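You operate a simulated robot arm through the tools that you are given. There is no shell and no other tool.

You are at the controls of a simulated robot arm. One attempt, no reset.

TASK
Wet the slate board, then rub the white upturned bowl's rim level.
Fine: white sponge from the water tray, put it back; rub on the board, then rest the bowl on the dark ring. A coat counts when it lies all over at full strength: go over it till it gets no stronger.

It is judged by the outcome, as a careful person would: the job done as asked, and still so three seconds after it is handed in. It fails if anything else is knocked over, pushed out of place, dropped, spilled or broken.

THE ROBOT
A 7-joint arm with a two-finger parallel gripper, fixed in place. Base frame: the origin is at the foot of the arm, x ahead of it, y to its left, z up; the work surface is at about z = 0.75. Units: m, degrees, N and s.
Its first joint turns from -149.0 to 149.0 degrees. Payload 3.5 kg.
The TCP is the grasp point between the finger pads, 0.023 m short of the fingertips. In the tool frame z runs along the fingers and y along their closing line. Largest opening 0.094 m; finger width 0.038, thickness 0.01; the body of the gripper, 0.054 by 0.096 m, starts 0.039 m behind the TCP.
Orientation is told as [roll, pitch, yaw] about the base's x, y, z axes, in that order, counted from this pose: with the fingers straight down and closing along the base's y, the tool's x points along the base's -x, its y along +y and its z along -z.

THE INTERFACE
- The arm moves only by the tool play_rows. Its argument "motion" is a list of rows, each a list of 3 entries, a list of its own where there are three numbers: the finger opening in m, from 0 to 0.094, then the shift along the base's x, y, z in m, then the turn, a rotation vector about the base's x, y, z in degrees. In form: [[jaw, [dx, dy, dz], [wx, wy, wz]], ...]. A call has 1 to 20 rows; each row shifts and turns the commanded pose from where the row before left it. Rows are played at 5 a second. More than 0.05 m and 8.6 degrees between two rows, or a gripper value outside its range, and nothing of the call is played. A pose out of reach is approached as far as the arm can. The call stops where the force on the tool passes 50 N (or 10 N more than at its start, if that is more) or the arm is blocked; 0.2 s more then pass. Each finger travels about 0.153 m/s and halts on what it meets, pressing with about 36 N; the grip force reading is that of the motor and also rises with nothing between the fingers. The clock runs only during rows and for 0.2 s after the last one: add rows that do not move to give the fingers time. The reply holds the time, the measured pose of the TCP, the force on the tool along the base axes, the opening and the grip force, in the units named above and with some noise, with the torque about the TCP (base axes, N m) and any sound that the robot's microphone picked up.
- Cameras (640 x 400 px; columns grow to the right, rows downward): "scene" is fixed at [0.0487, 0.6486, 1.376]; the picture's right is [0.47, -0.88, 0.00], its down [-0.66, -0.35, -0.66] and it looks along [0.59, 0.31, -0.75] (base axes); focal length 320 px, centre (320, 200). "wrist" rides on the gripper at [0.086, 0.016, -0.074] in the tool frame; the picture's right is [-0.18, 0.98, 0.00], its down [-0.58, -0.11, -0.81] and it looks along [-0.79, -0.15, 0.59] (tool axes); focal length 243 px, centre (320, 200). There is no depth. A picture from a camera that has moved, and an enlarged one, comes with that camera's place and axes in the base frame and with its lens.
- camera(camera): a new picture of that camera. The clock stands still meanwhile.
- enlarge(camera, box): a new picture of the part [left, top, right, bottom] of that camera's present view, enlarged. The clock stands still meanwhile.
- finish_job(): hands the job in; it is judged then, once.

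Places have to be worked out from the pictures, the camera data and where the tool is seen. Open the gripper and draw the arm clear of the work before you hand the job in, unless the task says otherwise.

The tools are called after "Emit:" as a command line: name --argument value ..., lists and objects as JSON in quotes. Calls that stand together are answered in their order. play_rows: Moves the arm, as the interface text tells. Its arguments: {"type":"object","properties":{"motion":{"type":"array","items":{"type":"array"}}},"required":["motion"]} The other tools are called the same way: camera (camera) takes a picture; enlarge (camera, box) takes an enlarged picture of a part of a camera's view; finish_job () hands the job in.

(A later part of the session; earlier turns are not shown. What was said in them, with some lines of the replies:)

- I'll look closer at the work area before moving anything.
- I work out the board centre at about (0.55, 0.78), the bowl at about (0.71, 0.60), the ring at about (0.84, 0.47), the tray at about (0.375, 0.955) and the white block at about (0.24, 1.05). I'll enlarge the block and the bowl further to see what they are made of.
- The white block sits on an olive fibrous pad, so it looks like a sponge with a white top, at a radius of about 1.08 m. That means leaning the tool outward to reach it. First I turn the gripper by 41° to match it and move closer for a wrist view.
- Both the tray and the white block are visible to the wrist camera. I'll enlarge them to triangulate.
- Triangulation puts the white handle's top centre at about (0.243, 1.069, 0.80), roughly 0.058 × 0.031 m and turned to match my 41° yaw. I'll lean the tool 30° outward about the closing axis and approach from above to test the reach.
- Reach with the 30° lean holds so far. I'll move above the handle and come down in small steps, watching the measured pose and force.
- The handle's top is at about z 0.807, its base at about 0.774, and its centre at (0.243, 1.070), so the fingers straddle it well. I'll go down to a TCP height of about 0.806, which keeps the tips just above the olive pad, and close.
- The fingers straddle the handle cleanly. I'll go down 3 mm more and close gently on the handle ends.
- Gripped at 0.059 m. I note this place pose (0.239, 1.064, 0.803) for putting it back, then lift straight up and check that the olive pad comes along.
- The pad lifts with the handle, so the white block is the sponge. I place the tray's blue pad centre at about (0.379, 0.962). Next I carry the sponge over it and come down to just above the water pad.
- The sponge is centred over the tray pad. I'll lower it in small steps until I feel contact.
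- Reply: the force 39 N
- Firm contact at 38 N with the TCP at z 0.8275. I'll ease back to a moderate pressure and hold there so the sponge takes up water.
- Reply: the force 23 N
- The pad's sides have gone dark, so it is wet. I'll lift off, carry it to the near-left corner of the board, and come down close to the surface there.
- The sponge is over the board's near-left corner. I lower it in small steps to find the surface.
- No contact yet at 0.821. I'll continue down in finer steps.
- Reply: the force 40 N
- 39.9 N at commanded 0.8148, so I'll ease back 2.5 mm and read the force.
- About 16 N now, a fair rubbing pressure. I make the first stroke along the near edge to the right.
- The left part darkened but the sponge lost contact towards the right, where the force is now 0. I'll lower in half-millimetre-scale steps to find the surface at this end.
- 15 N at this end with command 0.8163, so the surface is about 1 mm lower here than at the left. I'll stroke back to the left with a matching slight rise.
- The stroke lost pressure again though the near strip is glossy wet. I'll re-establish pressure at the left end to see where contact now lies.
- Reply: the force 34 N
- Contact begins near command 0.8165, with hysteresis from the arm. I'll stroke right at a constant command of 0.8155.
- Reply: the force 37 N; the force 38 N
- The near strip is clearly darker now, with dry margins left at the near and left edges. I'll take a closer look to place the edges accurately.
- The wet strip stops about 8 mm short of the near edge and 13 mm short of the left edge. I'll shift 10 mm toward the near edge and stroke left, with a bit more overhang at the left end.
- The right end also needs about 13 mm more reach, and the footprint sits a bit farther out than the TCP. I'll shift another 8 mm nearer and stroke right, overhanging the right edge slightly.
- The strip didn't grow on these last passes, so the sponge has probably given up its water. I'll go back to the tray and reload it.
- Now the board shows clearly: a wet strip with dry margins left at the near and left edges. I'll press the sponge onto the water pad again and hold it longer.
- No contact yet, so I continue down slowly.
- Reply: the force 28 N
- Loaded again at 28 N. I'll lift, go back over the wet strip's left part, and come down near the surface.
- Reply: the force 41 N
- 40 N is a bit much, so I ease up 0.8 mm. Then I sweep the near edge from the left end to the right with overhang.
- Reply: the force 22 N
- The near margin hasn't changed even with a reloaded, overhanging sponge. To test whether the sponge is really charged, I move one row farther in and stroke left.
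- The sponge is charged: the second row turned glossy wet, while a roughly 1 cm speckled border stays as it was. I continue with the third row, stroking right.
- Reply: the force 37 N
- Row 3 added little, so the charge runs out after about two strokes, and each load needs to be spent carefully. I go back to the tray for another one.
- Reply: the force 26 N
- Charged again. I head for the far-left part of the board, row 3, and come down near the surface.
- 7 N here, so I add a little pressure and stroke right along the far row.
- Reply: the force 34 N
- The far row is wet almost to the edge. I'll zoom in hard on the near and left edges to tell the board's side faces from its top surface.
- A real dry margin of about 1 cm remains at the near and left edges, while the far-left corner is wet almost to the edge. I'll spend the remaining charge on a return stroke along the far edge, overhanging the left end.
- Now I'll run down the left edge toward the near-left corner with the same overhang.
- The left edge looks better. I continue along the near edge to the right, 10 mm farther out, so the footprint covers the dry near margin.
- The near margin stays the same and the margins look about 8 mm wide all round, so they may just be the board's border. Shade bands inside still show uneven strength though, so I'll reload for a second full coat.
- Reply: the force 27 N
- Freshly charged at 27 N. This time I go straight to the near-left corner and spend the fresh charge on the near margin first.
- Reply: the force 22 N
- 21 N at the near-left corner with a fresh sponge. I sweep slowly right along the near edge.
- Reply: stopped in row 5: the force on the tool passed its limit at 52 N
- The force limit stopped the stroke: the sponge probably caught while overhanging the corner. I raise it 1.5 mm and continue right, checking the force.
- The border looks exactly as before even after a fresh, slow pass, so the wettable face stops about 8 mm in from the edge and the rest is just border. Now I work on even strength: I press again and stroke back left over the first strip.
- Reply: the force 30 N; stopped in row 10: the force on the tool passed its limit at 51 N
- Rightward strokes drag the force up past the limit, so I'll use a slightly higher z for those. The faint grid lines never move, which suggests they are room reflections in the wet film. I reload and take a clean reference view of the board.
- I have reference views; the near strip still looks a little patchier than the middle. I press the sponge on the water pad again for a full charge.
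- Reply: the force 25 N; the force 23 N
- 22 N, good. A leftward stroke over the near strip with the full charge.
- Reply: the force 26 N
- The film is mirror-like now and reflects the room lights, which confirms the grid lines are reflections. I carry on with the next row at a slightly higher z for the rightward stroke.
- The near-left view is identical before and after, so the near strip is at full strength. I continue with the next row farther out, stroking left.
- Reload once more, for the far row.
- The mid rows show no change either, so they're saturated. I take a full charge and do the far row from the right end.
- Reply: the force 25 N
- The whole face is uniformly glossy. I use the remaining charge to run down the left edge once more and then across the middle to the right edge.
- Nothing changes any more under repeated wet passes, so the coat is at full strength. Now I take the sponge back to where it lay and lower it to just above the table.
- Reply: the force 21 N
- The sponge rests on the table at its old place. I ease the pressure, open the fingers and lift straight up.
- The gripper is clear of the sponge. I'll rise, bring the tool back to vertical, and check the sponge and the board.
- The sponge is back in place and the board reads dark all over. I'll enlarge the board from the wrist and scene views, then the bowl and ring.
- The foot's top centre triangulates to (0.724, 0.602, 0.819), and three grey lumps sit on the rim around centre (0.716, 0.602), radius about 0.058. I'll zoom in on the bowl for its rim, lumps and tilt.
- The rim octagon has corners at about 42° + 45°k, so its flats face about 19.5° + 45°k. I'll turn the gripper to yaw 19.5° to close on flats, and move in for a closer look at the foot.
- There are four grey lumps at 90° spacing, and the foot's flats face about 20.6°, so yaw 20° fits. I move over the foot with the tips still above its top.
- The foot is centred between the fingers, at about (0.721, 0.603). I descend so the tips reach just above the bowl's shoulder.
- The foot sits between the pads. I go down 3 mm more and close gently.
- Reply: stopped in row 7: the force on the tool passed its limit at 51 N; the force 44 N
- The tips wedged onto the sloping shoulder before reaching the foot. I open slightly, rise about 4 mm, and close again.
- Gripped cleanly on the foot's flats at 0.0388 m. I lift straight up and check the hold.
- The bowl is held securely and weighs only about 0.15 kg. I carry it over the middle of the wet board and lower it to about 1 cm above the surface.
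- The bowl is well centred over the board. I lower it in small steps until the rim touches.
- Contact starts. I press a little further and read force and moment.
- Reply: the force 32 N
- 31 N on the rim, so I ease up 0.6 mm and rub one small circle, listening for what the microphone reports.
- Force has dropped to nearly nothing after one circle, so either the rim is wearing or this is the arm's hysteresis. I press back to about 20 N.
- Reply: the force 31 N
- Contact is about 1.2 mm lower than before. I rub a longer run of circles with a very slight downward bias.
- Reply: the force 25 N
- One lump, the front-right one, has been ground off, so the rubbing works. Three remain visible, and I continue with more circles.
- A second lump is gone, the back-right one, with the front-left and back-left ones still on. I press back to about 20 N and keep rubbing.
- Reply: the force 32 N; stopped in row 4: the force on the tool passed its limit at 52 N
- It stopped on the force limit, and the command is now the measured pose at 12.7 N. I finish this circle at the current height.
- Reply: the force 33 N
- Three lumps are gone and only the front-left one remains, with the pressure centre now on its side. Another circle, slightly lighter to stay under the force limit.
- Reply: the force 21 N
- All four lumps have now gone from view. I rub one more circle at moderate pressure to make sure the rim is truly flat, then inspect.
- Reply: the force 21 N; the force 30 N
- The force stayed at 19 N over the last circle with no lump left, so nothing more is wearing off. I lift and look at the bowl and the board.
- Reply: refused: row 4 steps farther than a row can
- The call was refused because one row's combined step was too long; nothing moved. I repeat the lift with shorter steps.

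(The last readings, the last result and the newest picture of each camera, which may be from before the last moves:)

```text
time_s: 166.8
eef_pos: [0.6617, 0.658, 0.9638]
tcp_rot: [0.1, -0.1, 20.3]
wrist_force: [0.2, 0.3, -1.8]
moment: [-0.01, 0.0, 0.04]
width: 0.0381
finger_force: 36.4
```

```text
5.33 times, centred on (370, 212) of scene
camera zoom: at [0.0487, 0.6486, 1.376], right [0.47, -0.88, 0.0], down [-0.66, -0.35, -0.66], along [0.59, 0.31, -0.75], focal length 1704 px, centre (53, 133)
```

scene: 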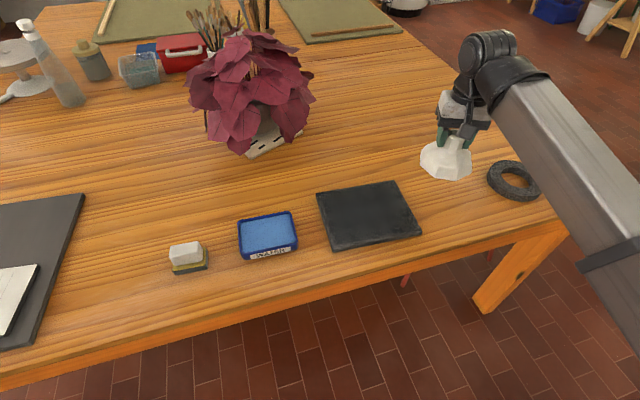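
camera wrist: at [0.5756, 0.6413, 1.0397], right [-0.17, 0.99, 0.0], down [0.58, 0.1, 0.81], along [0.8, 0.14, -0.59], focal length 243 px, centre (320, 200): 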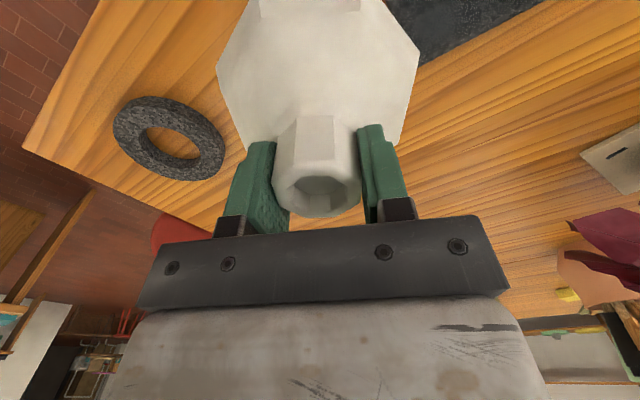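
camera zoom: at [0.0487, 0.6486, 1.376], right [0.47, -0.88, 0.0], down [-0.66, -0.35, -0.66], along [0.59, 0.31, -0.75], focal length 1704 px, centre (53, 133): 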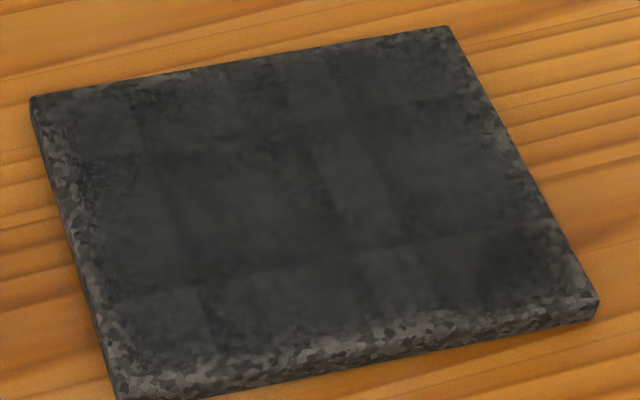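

The board's wet coat is unchanged and everything else is in place. Now I measure the ring's centre from this view and check the bowl's rim.

Emit:
enlarge --camera "wrist" --box '[100, 80, 240, 195]'

Emit:
enlarge --camera "scene" --box '[480, 150, 556, 210]'

Emit:
enlarge --camera "scene" --box '[412, 125, 480, 185]'

```text
3.48 times, centred on (170, 138) of wrist
camera zoom: at [0.5756, 0.6413, 1.0397], right [-0.17, 0.99, 0.0], down [0.58, 0.1, 0.81], along [0.8, 0.14, -0.59], focal length 844 px, centre (842, 417)
```

zoom: 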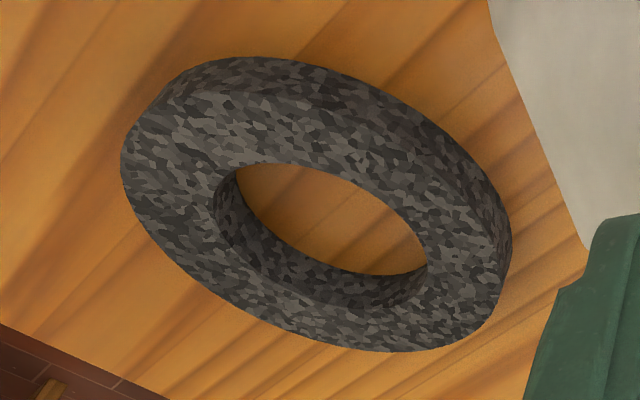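

```text
6.67 times, centred on (518, 180) of scene
camera zoom: at [0.0487, 0.6486, 1.376], right [0.47, -0.88, 0.0], down [-0.66, -0.35, -0.66], along [0.59, 0.31, -0.75], focal length 2130 px, centre (-1000, 333)
```

zoom: 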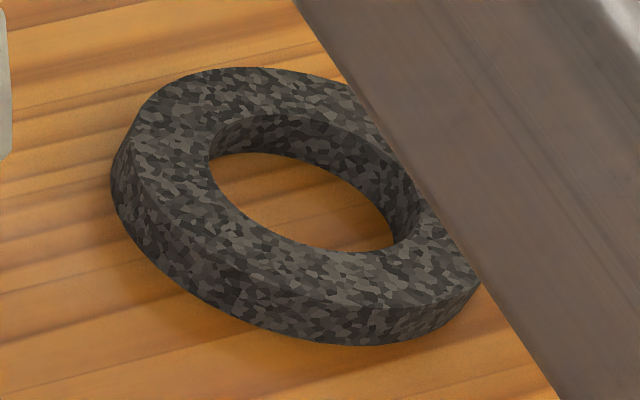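

```text
6.67 times, centred on (446, 155) of scene
camera zoom: at [0.0487, 0.6486, 1.376], right [0.47, -0.88, 0.0], down [-0.66, -0.35, -0.66], along [0.59, 0.31, -0.75], focal length 2130 px, centre (-520, 500)
```

zoom: 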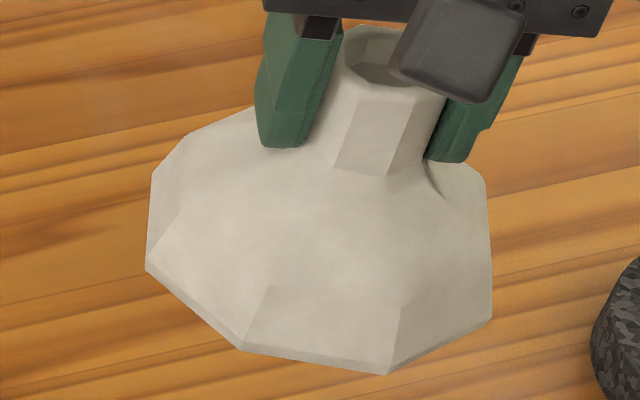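

The rim looks clean all round, and the bowl's axis sits about 4 mm behind the TCP. I put the ring's centre at (0.843, 0.4705), top about 0.775, and move the bowl over it.

Emit:
play_rows --motion '[[0.03, [0.031, -0.03125, 0], [0, 0, 0]], [0.03, [0.031, -0.03125, 0], [0, 0, 0]], [0.03, [0.031, -0.03125, 0], [0, 0, 0]], [0.03, [0.031, -0.03125, 0], [0, 0, 0]], [0.03, [0.031, -0.03125, 0], [0, 0, 0]], [0.03, [0.031, -0.03125, 0], [0, 0, 0]], [0.03, [0, 0, -0.03], [0, 0, 0]], [0.03, [0, 0, -0.03], [0, 0, 0]], [0.03, [0, 0, -0.03], [0, 0, 0]], [0.03, [0, 0, 0], [0, 0, 0]]]'

Emit:
camera --camera "wrist"

Emit:
enlarge --camera "scene" --box '[460, 120, 580, 220]'

```text
time_s: 169.0
eef_pos: [0.8488, 0.4699, 0.8713]
tcp_rot: [0.1, -0.1, 20.2]
wrist_force: [0.4, 0.5, -1.9]
moment: [0.02, 0.01, -0.04]
width: 0.0384
finger_force: 36.1
```

```text
taken
camera wrist: at [0.7599, 0.4545, 0.9478], right [-0.17, 0.99, 0.0], down [0.58, 0.1, 0.81], along [0.8, 0.14, -0.59], focal length 243 px, centre (320, 200)
```

wrist: 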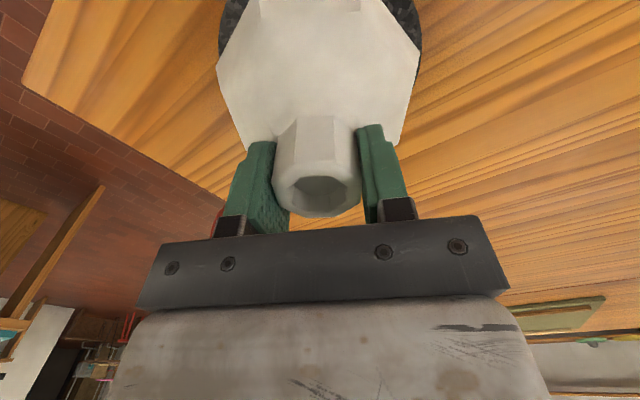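

```text
4.00 times, centred on (520, 170) of scene
camera zoom: at [0.0487, 0.6486, 1.376], right [0.47, -0.88, 0.0], down [-0.66, -0.35, -0.66], along [0.59, 0.31, -0.75], focal length 1278 px, centre (-480, 320)
```

zoom: 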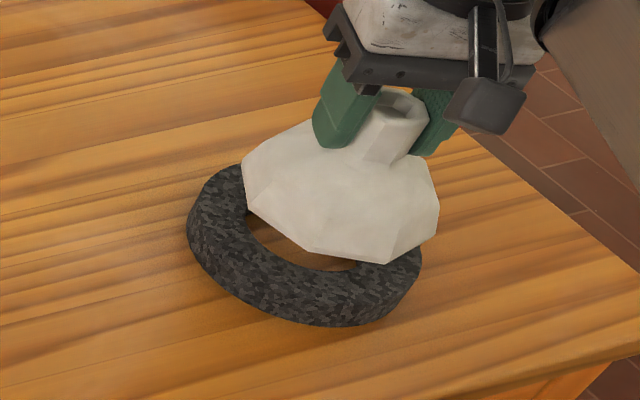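

The bowl is within about 5 mm of the ring's centre. I correct by 3 mm and lower it towards the ring.

Emit:
play_rows --motion '[[0.03, [-0.003, -0.0015, -0.01], [0, 0, 0]], [0.03, [0, 0, -0.008], [0, 0, 0]], [0.03, [0, 0, -0.005], [0, 0, 0]], [0.03, [0, 0, 0], [0, 0, 0]]]'

Emit:
enlarge --camera "scene" --box '[460, 120, 580, 220]'

```text
time_s: 170.0
eef_pos: [0.845, 0.4691, 0.8488]
tcp_rot: [0.2, -0.1, 20.2]
wrist_force: [-0.4, 0.0, -2.1]
moment: [0.0, 0.01, 0.01]
width: 0.0383
finger_force: 36.1
```

```text
4.00 times, centred on (520, 170) of scene
camera zoom: at [0.0487, 0.6486, 1.376], right [0.47, -0.88, 0.0], down [-0.66, -0.35, -0.66], along [0.59, 0.31, -0.75], focal length 1278 px, centre (-480, 320)
```

zoom: 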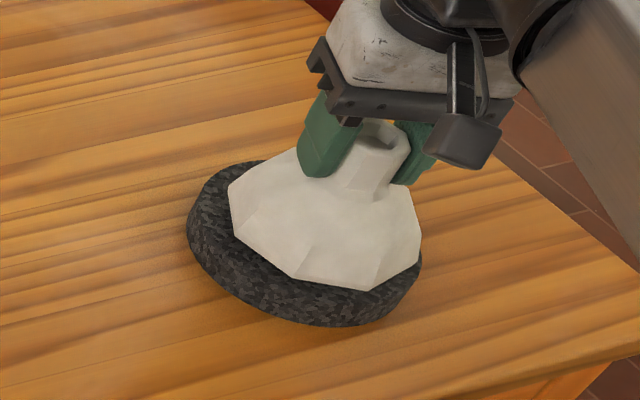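

The bowl looks a little off to one side of the ring. I'll zoom in to measure before setting it down.

Emit:
enlarge --camera "scene" --box '[500, 145, 572, 205]'

Emit:
camera --camera "wrist"

```text
6.67 times, centred on (536, 175) of scene
camera zoom: at [0.0487, 0.6486, 1.376], right [0.47, -0.88, 0.0], down [-0.66, -0.35, -0.66], along [0.59, 0.31, -0.75], focal length 2130 px, centre (-1120, 367)
```

zoom: 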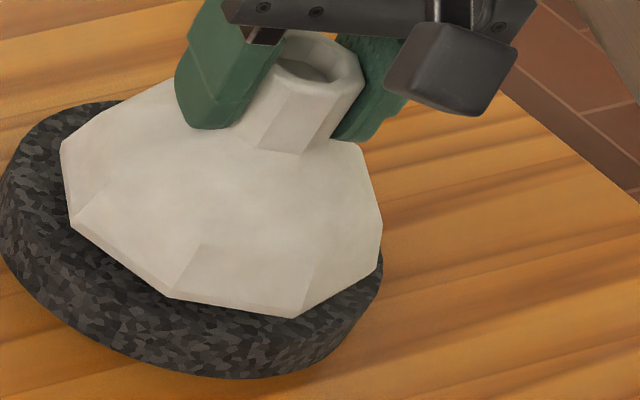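

```text
taken
camera wrist: at [0.7579, 0.454, 0.9255], right [-0.17, 0.99, 0.0], down [0.58, 0.1, 0.81], along [0.8, 0.14, -0.59], focal length 243 px, centre (320, 200)
```

wrist: 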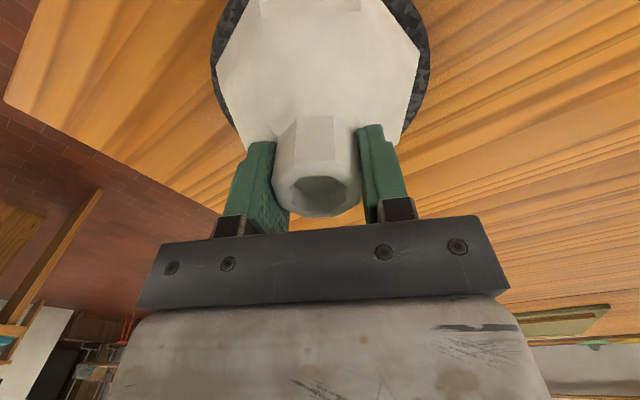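

The offset is only about 3–4 mm, well within the ring's width. I shift 2 mm in x and 2 mm in y and lower gently to contact.

Emit:
play_rows --motion '[[0.03, [-0.002, 0.002, -0.002], [0, 0, 0]], [0.03, [0, 0, -0.0015], [0, 0, 0]], [0.03, [0, 0, 0], [0, 0, 0]]]'

Emit:
play_rows --motion '[[0.03, [0, 0, -0.0015], [0, 0, 0]], [0.03, [0, 0, 0], [0, 0, 0]]]'

```text
time_s: 170.8
eef_pos: [0.8437, 0.4719, 0.8457]
tcp_rot: [0.2, -0.1, 20.2]
wrist_force: [-0.6, 0.4, -1.4]
moment: [-0.03, 0.01, 0.01]
width: 0.0385
finger_force: 36.1
```

```text
time_s: 171.4
eef_pos: [0.8432, 0.4728, 0.8454]
tcp_rot: [0.1, -0.2, 20.2]
wrist_force: [0.6, 0.2, -1.6]
moment: [0.0, -0.02, 0.05]
width: 0.0384
finger_force: 35.6
```

Emit:
play_rows --motion '[[0.03, [0, 0, -0.0015], [0, 0, 0]], [0.03, [0, 0, 0], [0, 0, 0]]]'

Emit:
play_rows --motion '[[0.03, [0, 0, -0.0012], [0, 0, 0]], [0.03, [0, 0, 0], [0, 0, 0]]]'

```text
time_s: 172.0
eef_pos: [0.8428, 0.4721, 0.8433]
tcp_rot: [0.1, -0.1, 20.2]
wrist_force: [-0.4, 0.5, -1.9]
moment: [-0.02, -0.02, 0.02]
width: 0.0384
finger_force: 35.9
```

```text
time_s: 172.6
eef_pos: [0.844, 0.4719, 0.8431]
tcp_rot: [0.0, -0.1, 20.2]
wrist_force: [-0.6, 0.4, -2.4]
moment: [-0.01, -0.03, 0.01]
width: 0.0385
finger_force: 35.9
```

Emit:
play_rows --motion '[[0.03, [0, 0, -0.0012], [0, 0, 0]], [0.03, [0, 0, 0], [0, 0, 0]]]'

Emit:
play_rows --motion '[[0.03, [0, 0, -0.0012], [0, 0, 0]], [0.03, [0, 0, 0], [0, 0, 0]]]'

Emit:
enlarge --camera "scene" --box '[500, 145, 572, 205]'

```text
time_s: 173.2
eef_pos: [0.8438, 0.4716, 0.8414]
tcp_rot: [0.1, -0.1, 20.2]
wrist_force: [-0.4, 1.6, -1.6]
moment: [-0.01, -0.03, 0.0]
width: 0.0385
finger_force: 36.1
```

```text
time_s: 173.8
eef_pos: [0.8437, 0.4724, 0.8411]
tcp_rot: [0.1, 0.0, 20.2]
wrist_force: [-2.1, 0.2, 5.7]
moment: [-0.3, -0.05, -0.08]
width: 0.0385
finger_force: 36.0
```

```text
6.67 times, centred on (536, 175) of scene
camera zoom: at [0.0487, 0.6486, 1.376], right [0.47, -0.88, 0.0], down [-0.66, -0.35, -0.66], along [0.59, 0.31, -0.75], focal length 2130 px, centre (-1120, 367)
```

zoom: 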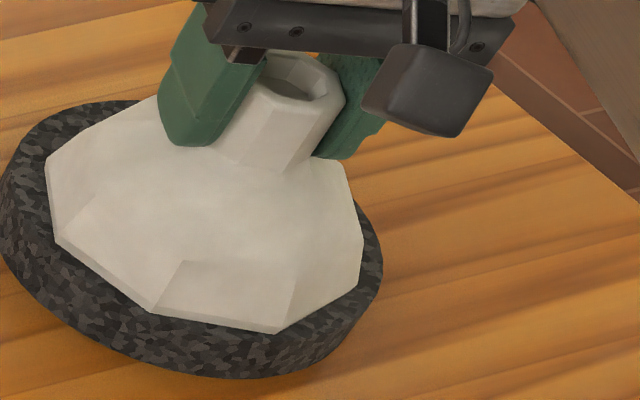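

Contact at z 0.841, and the bowl sits well centred with ring showing all around. I press half a millimetre to seat it, then open the fingers.

Emit:
play_rows --motion '[[0.03, [0, 0, -0.0006], [0, 0, 0]], [0.03, [0, 0, 0], [0, 0, 0]]]'

Emit:
play_rows --motion '[[0.036, [0, 0, 0], [0, 0, 0]], [0.04, [0, 0, 0], [0, 0, 0]], [0.044, [0, 0, 0], [0, 0, 0]], [0.05, [0, 0, 0], [0, 0, 0]], [0.058, [0, 0, 0.001], [0, 0, 0]], [0.065, [0, 0, 0.001], [0, 0, 0]], [0.065, [0, 0, 0], [0, 0, 0]]]'

Emit:
enlarge --camera "scene" --box '[500, 145, 572, 205]'

Emit:
camera --camera "wrist"

```text
time_s: 174.4
eef_pos: [0.8449, 0.4736, 0.8398]
tcp_rot: [0.2, -0.2, 20.3]
wrist_force: [-0.7, 1.6, 19.7]
moment: [-0.45, 0.05, -0.03]
width: 0.0384
finger_force: 36.4
```

```text
time_s: 176.0
eef_pos: [0.8443, 0.4724, 0.8418]
tcp_rot: [0.1, 0.0, 20.2]
wrist_force: [0.4, -0.1, -0.7]
moment: [0.02, -0.01, -0.02]
width: 0.0649
finger_force: 0.0
```

```text
6.67 times, centred on (536, 175) of scene
camera zoom: at [0.0487, 0.6486, 1.376], right [0.47, -0.88, 0.0], down [-0.66, -0.35, -0.66], along [0.59, 0.31, -0.75], focal length 2130 px, centre (-1120, 367)
```

zoom: 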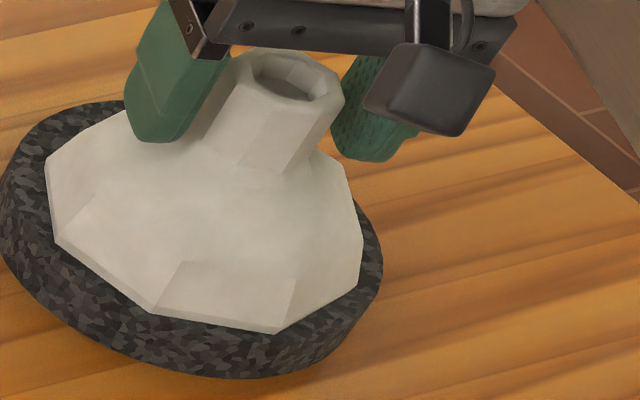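

```text
taken
camera wrist: at [0.7568, 0.4558, 0.917], right [-0.17, 0.99, 0.0], down [0.58, 0.1, 0.81], along [0.8, 0.14, -0.59], focal length 243 px, centre (320, 200)
```

wrist: 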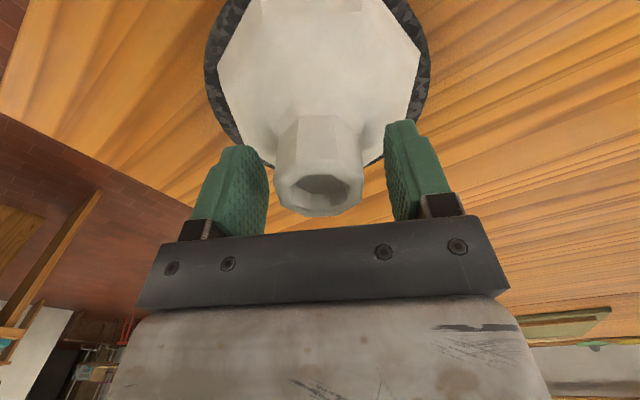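

The bowl rests on the ring and the fingers are clear of the foot. I lift straight up and draw back.

Emit:
play_rows --motion '[[0.07, [0, 0, 0.01], [0, 0, 0]], [0.075, [0, 0, 0.02], [0, 0, 0]], [0.08, [0, 0, 0.03], [0, 0, 0]], [0.09, [0, 0, 0.04], [0, 0, 0]], [0.09, [0, 0, 0.04], [0, 0, 0]], [0.09, [-0.04, 0, 0.02], [0, 0, 0]], [0.09, [-0.04, 0.02, 0], [0, 0, 0]], [0.09, [-0.04, 0.02, 0], [0, 0, 0]], [0.09, [-0.04, 0.02, 0], [0, 0, 0]], [0.09, [-0.04, 0.01, 0], [0, 0, 0]], [0.09, [-0.04, 0, 0], [0, 0, 0]], [0.09, [0, 0, 0], [0, 0, 0]]]'

Emit:
camera --camera "scene"

Emit:
camera --camera "wrist"

```text
time_s: 178.6
eef_pos: [0.6037, 0.5435, 1.0015]
tcp_rot: [0.1, -0.1, 20.4]
wrist_force: [-0.9, 0.3, 0.2]
moment: [0.0, -0.02, 0.01]
width: 0.0901
finger_force: 0.1
```

```text
taken
```

scene: 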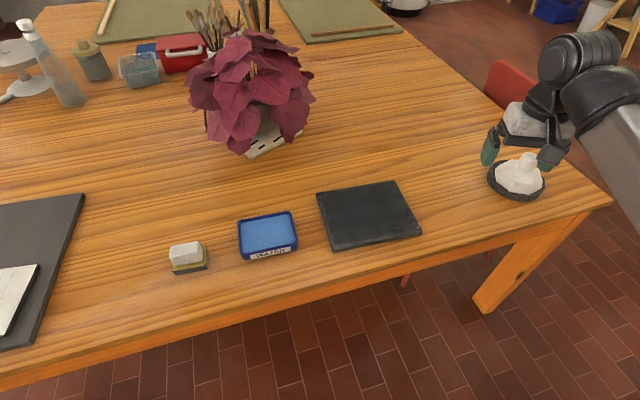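

```text
taken
camera wrist: at [0.5166, 0.527, 1.0779], right [-0.17, 0.99, 0.0], down [0.58, 0.1, 0.81], along [0.8, 0.14, -0.59], focal length 243 px, centre (320, 200)
```

wrist: 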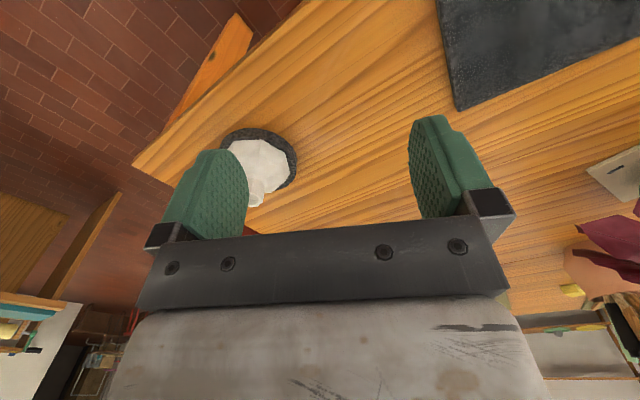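

Everything is in place: bowl on the ring, board wet, sponge and tray where they were. I draw the arm back to its starting area and take a last close look.

Emit:
play_rows --motion '[[0.09, [-0.03, 0.02, 0.02], [0, 0, 0]], [0.09, [-0.03, 0.02, 0.02], [0, 0, 0]], [0.09, [-0.03, 0.02, 0.02], [0, 0, 0]], [0.09, [-0.03, 0.02, 0], [0, 0, 0]], [0.09, [0, 0, 0], [0, 0, 0]], [0.09, [0, 0, 0], [0, 0, 0]], [0.09, [0, 0, 0], [0, 0, 0]]]'

Emit:
enlarge --camera "scene" --box '[470, 135, 560, 215]'

Emit:
enlarge --camera "scene" --box '[150, 170, 430, 280]'

Emit:
enlarge --camera "scene" --box '[310, 175, 430, 250]'

```text
time_s: 180.2
eef_pos: [0.4834, 0.6226, 1.0623]
tcp_rot: [0.1, -0.1, 20.3]
wrist_force: [-1.2, -0.1, -0.7]
moment: [-0.02, 0.0, 0.01]
width: 0.0898
finger_force: 0.1
```

```text
5.00 times, centred on (515, 175) of scene
camera zoom: at [0.0487, 0.6486, 1.376], right [0.47, -0.88, 0.0], down [-0.66, -0.35, -0.66], along [0.59, 0.31, -0.75], focal length 1597 px, centre (-655, 325)
```

zoom: 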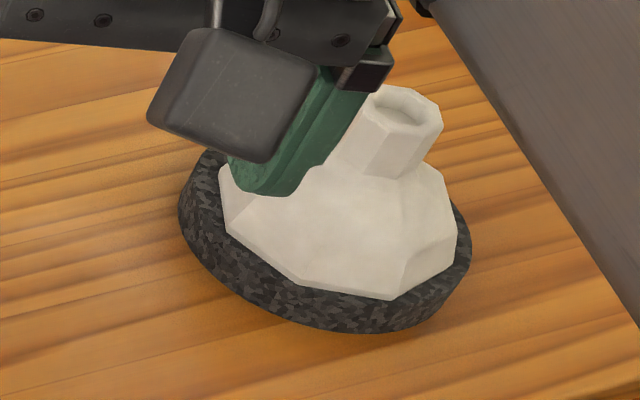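

```text
2.29 times, centred on (290, 225) of scene
camera zoom: at [0.0487, 0.6486, 1.376], right [0.47, -0.88, 0.0], down [-0.66, -0.35, -0.66], along [0.59, 0.31, -0.75], focal length 730 px, centre (389, 143)
```

zoom: 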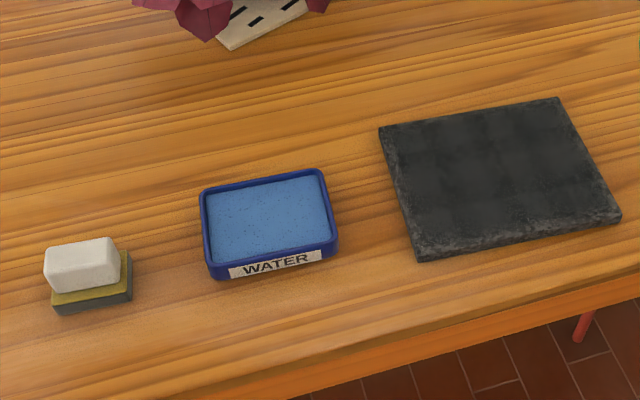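

```text
5.33 times, centred on (370, 212) of scene
camera zoom: at [0.0487, 0.6486, 1.376], right [0.47, -0.88, 0.0], down [-0.66, -0.35, -0.66], along [0.59, 0.31, -0.75], focal length 1704 px, centre (53, 133)
```

zoom: 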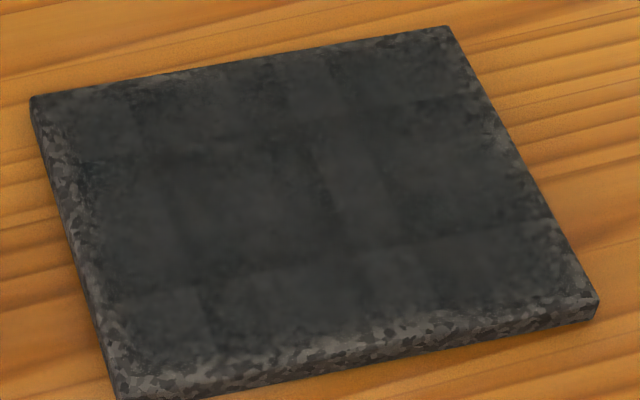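

The bowl rests steady on the ring with its rim clean, and the board's coat hasn't changed under repeated wet passes. The sponge, tray and other things are in place, and the gripper is open and clear, so I hand the job in.

Emit:
finish_job

```text
The job is handed in.
```

I wetted the slate board, rubbed the bowl's rim level, and handed the job in.

- **Board:** the wet coat covers the face evenly, and extra passes with a freshly wetted sponge made no visible change. A speckled border of about 8–10 mm along the edges stayed dry-looking no matter how I overhung the sponge. I took it to be the edge of the wettable face, so that is the one part I'm not fully certain of.
- **Sponge:** it is back where it lay beside the water tray.
- **Bowl:** all four grey lumps on the rim are ground off. The rubbing force held at 19 N over the last circle, so nothing more was wearing away.
- **Ring:** the bowl rests on the dark ring, centred to within a few millimetres, and stood steady after I let go.

I saw nothing else moved, dropped or spilled. The gripper is open, and the arm is back near its starting position.
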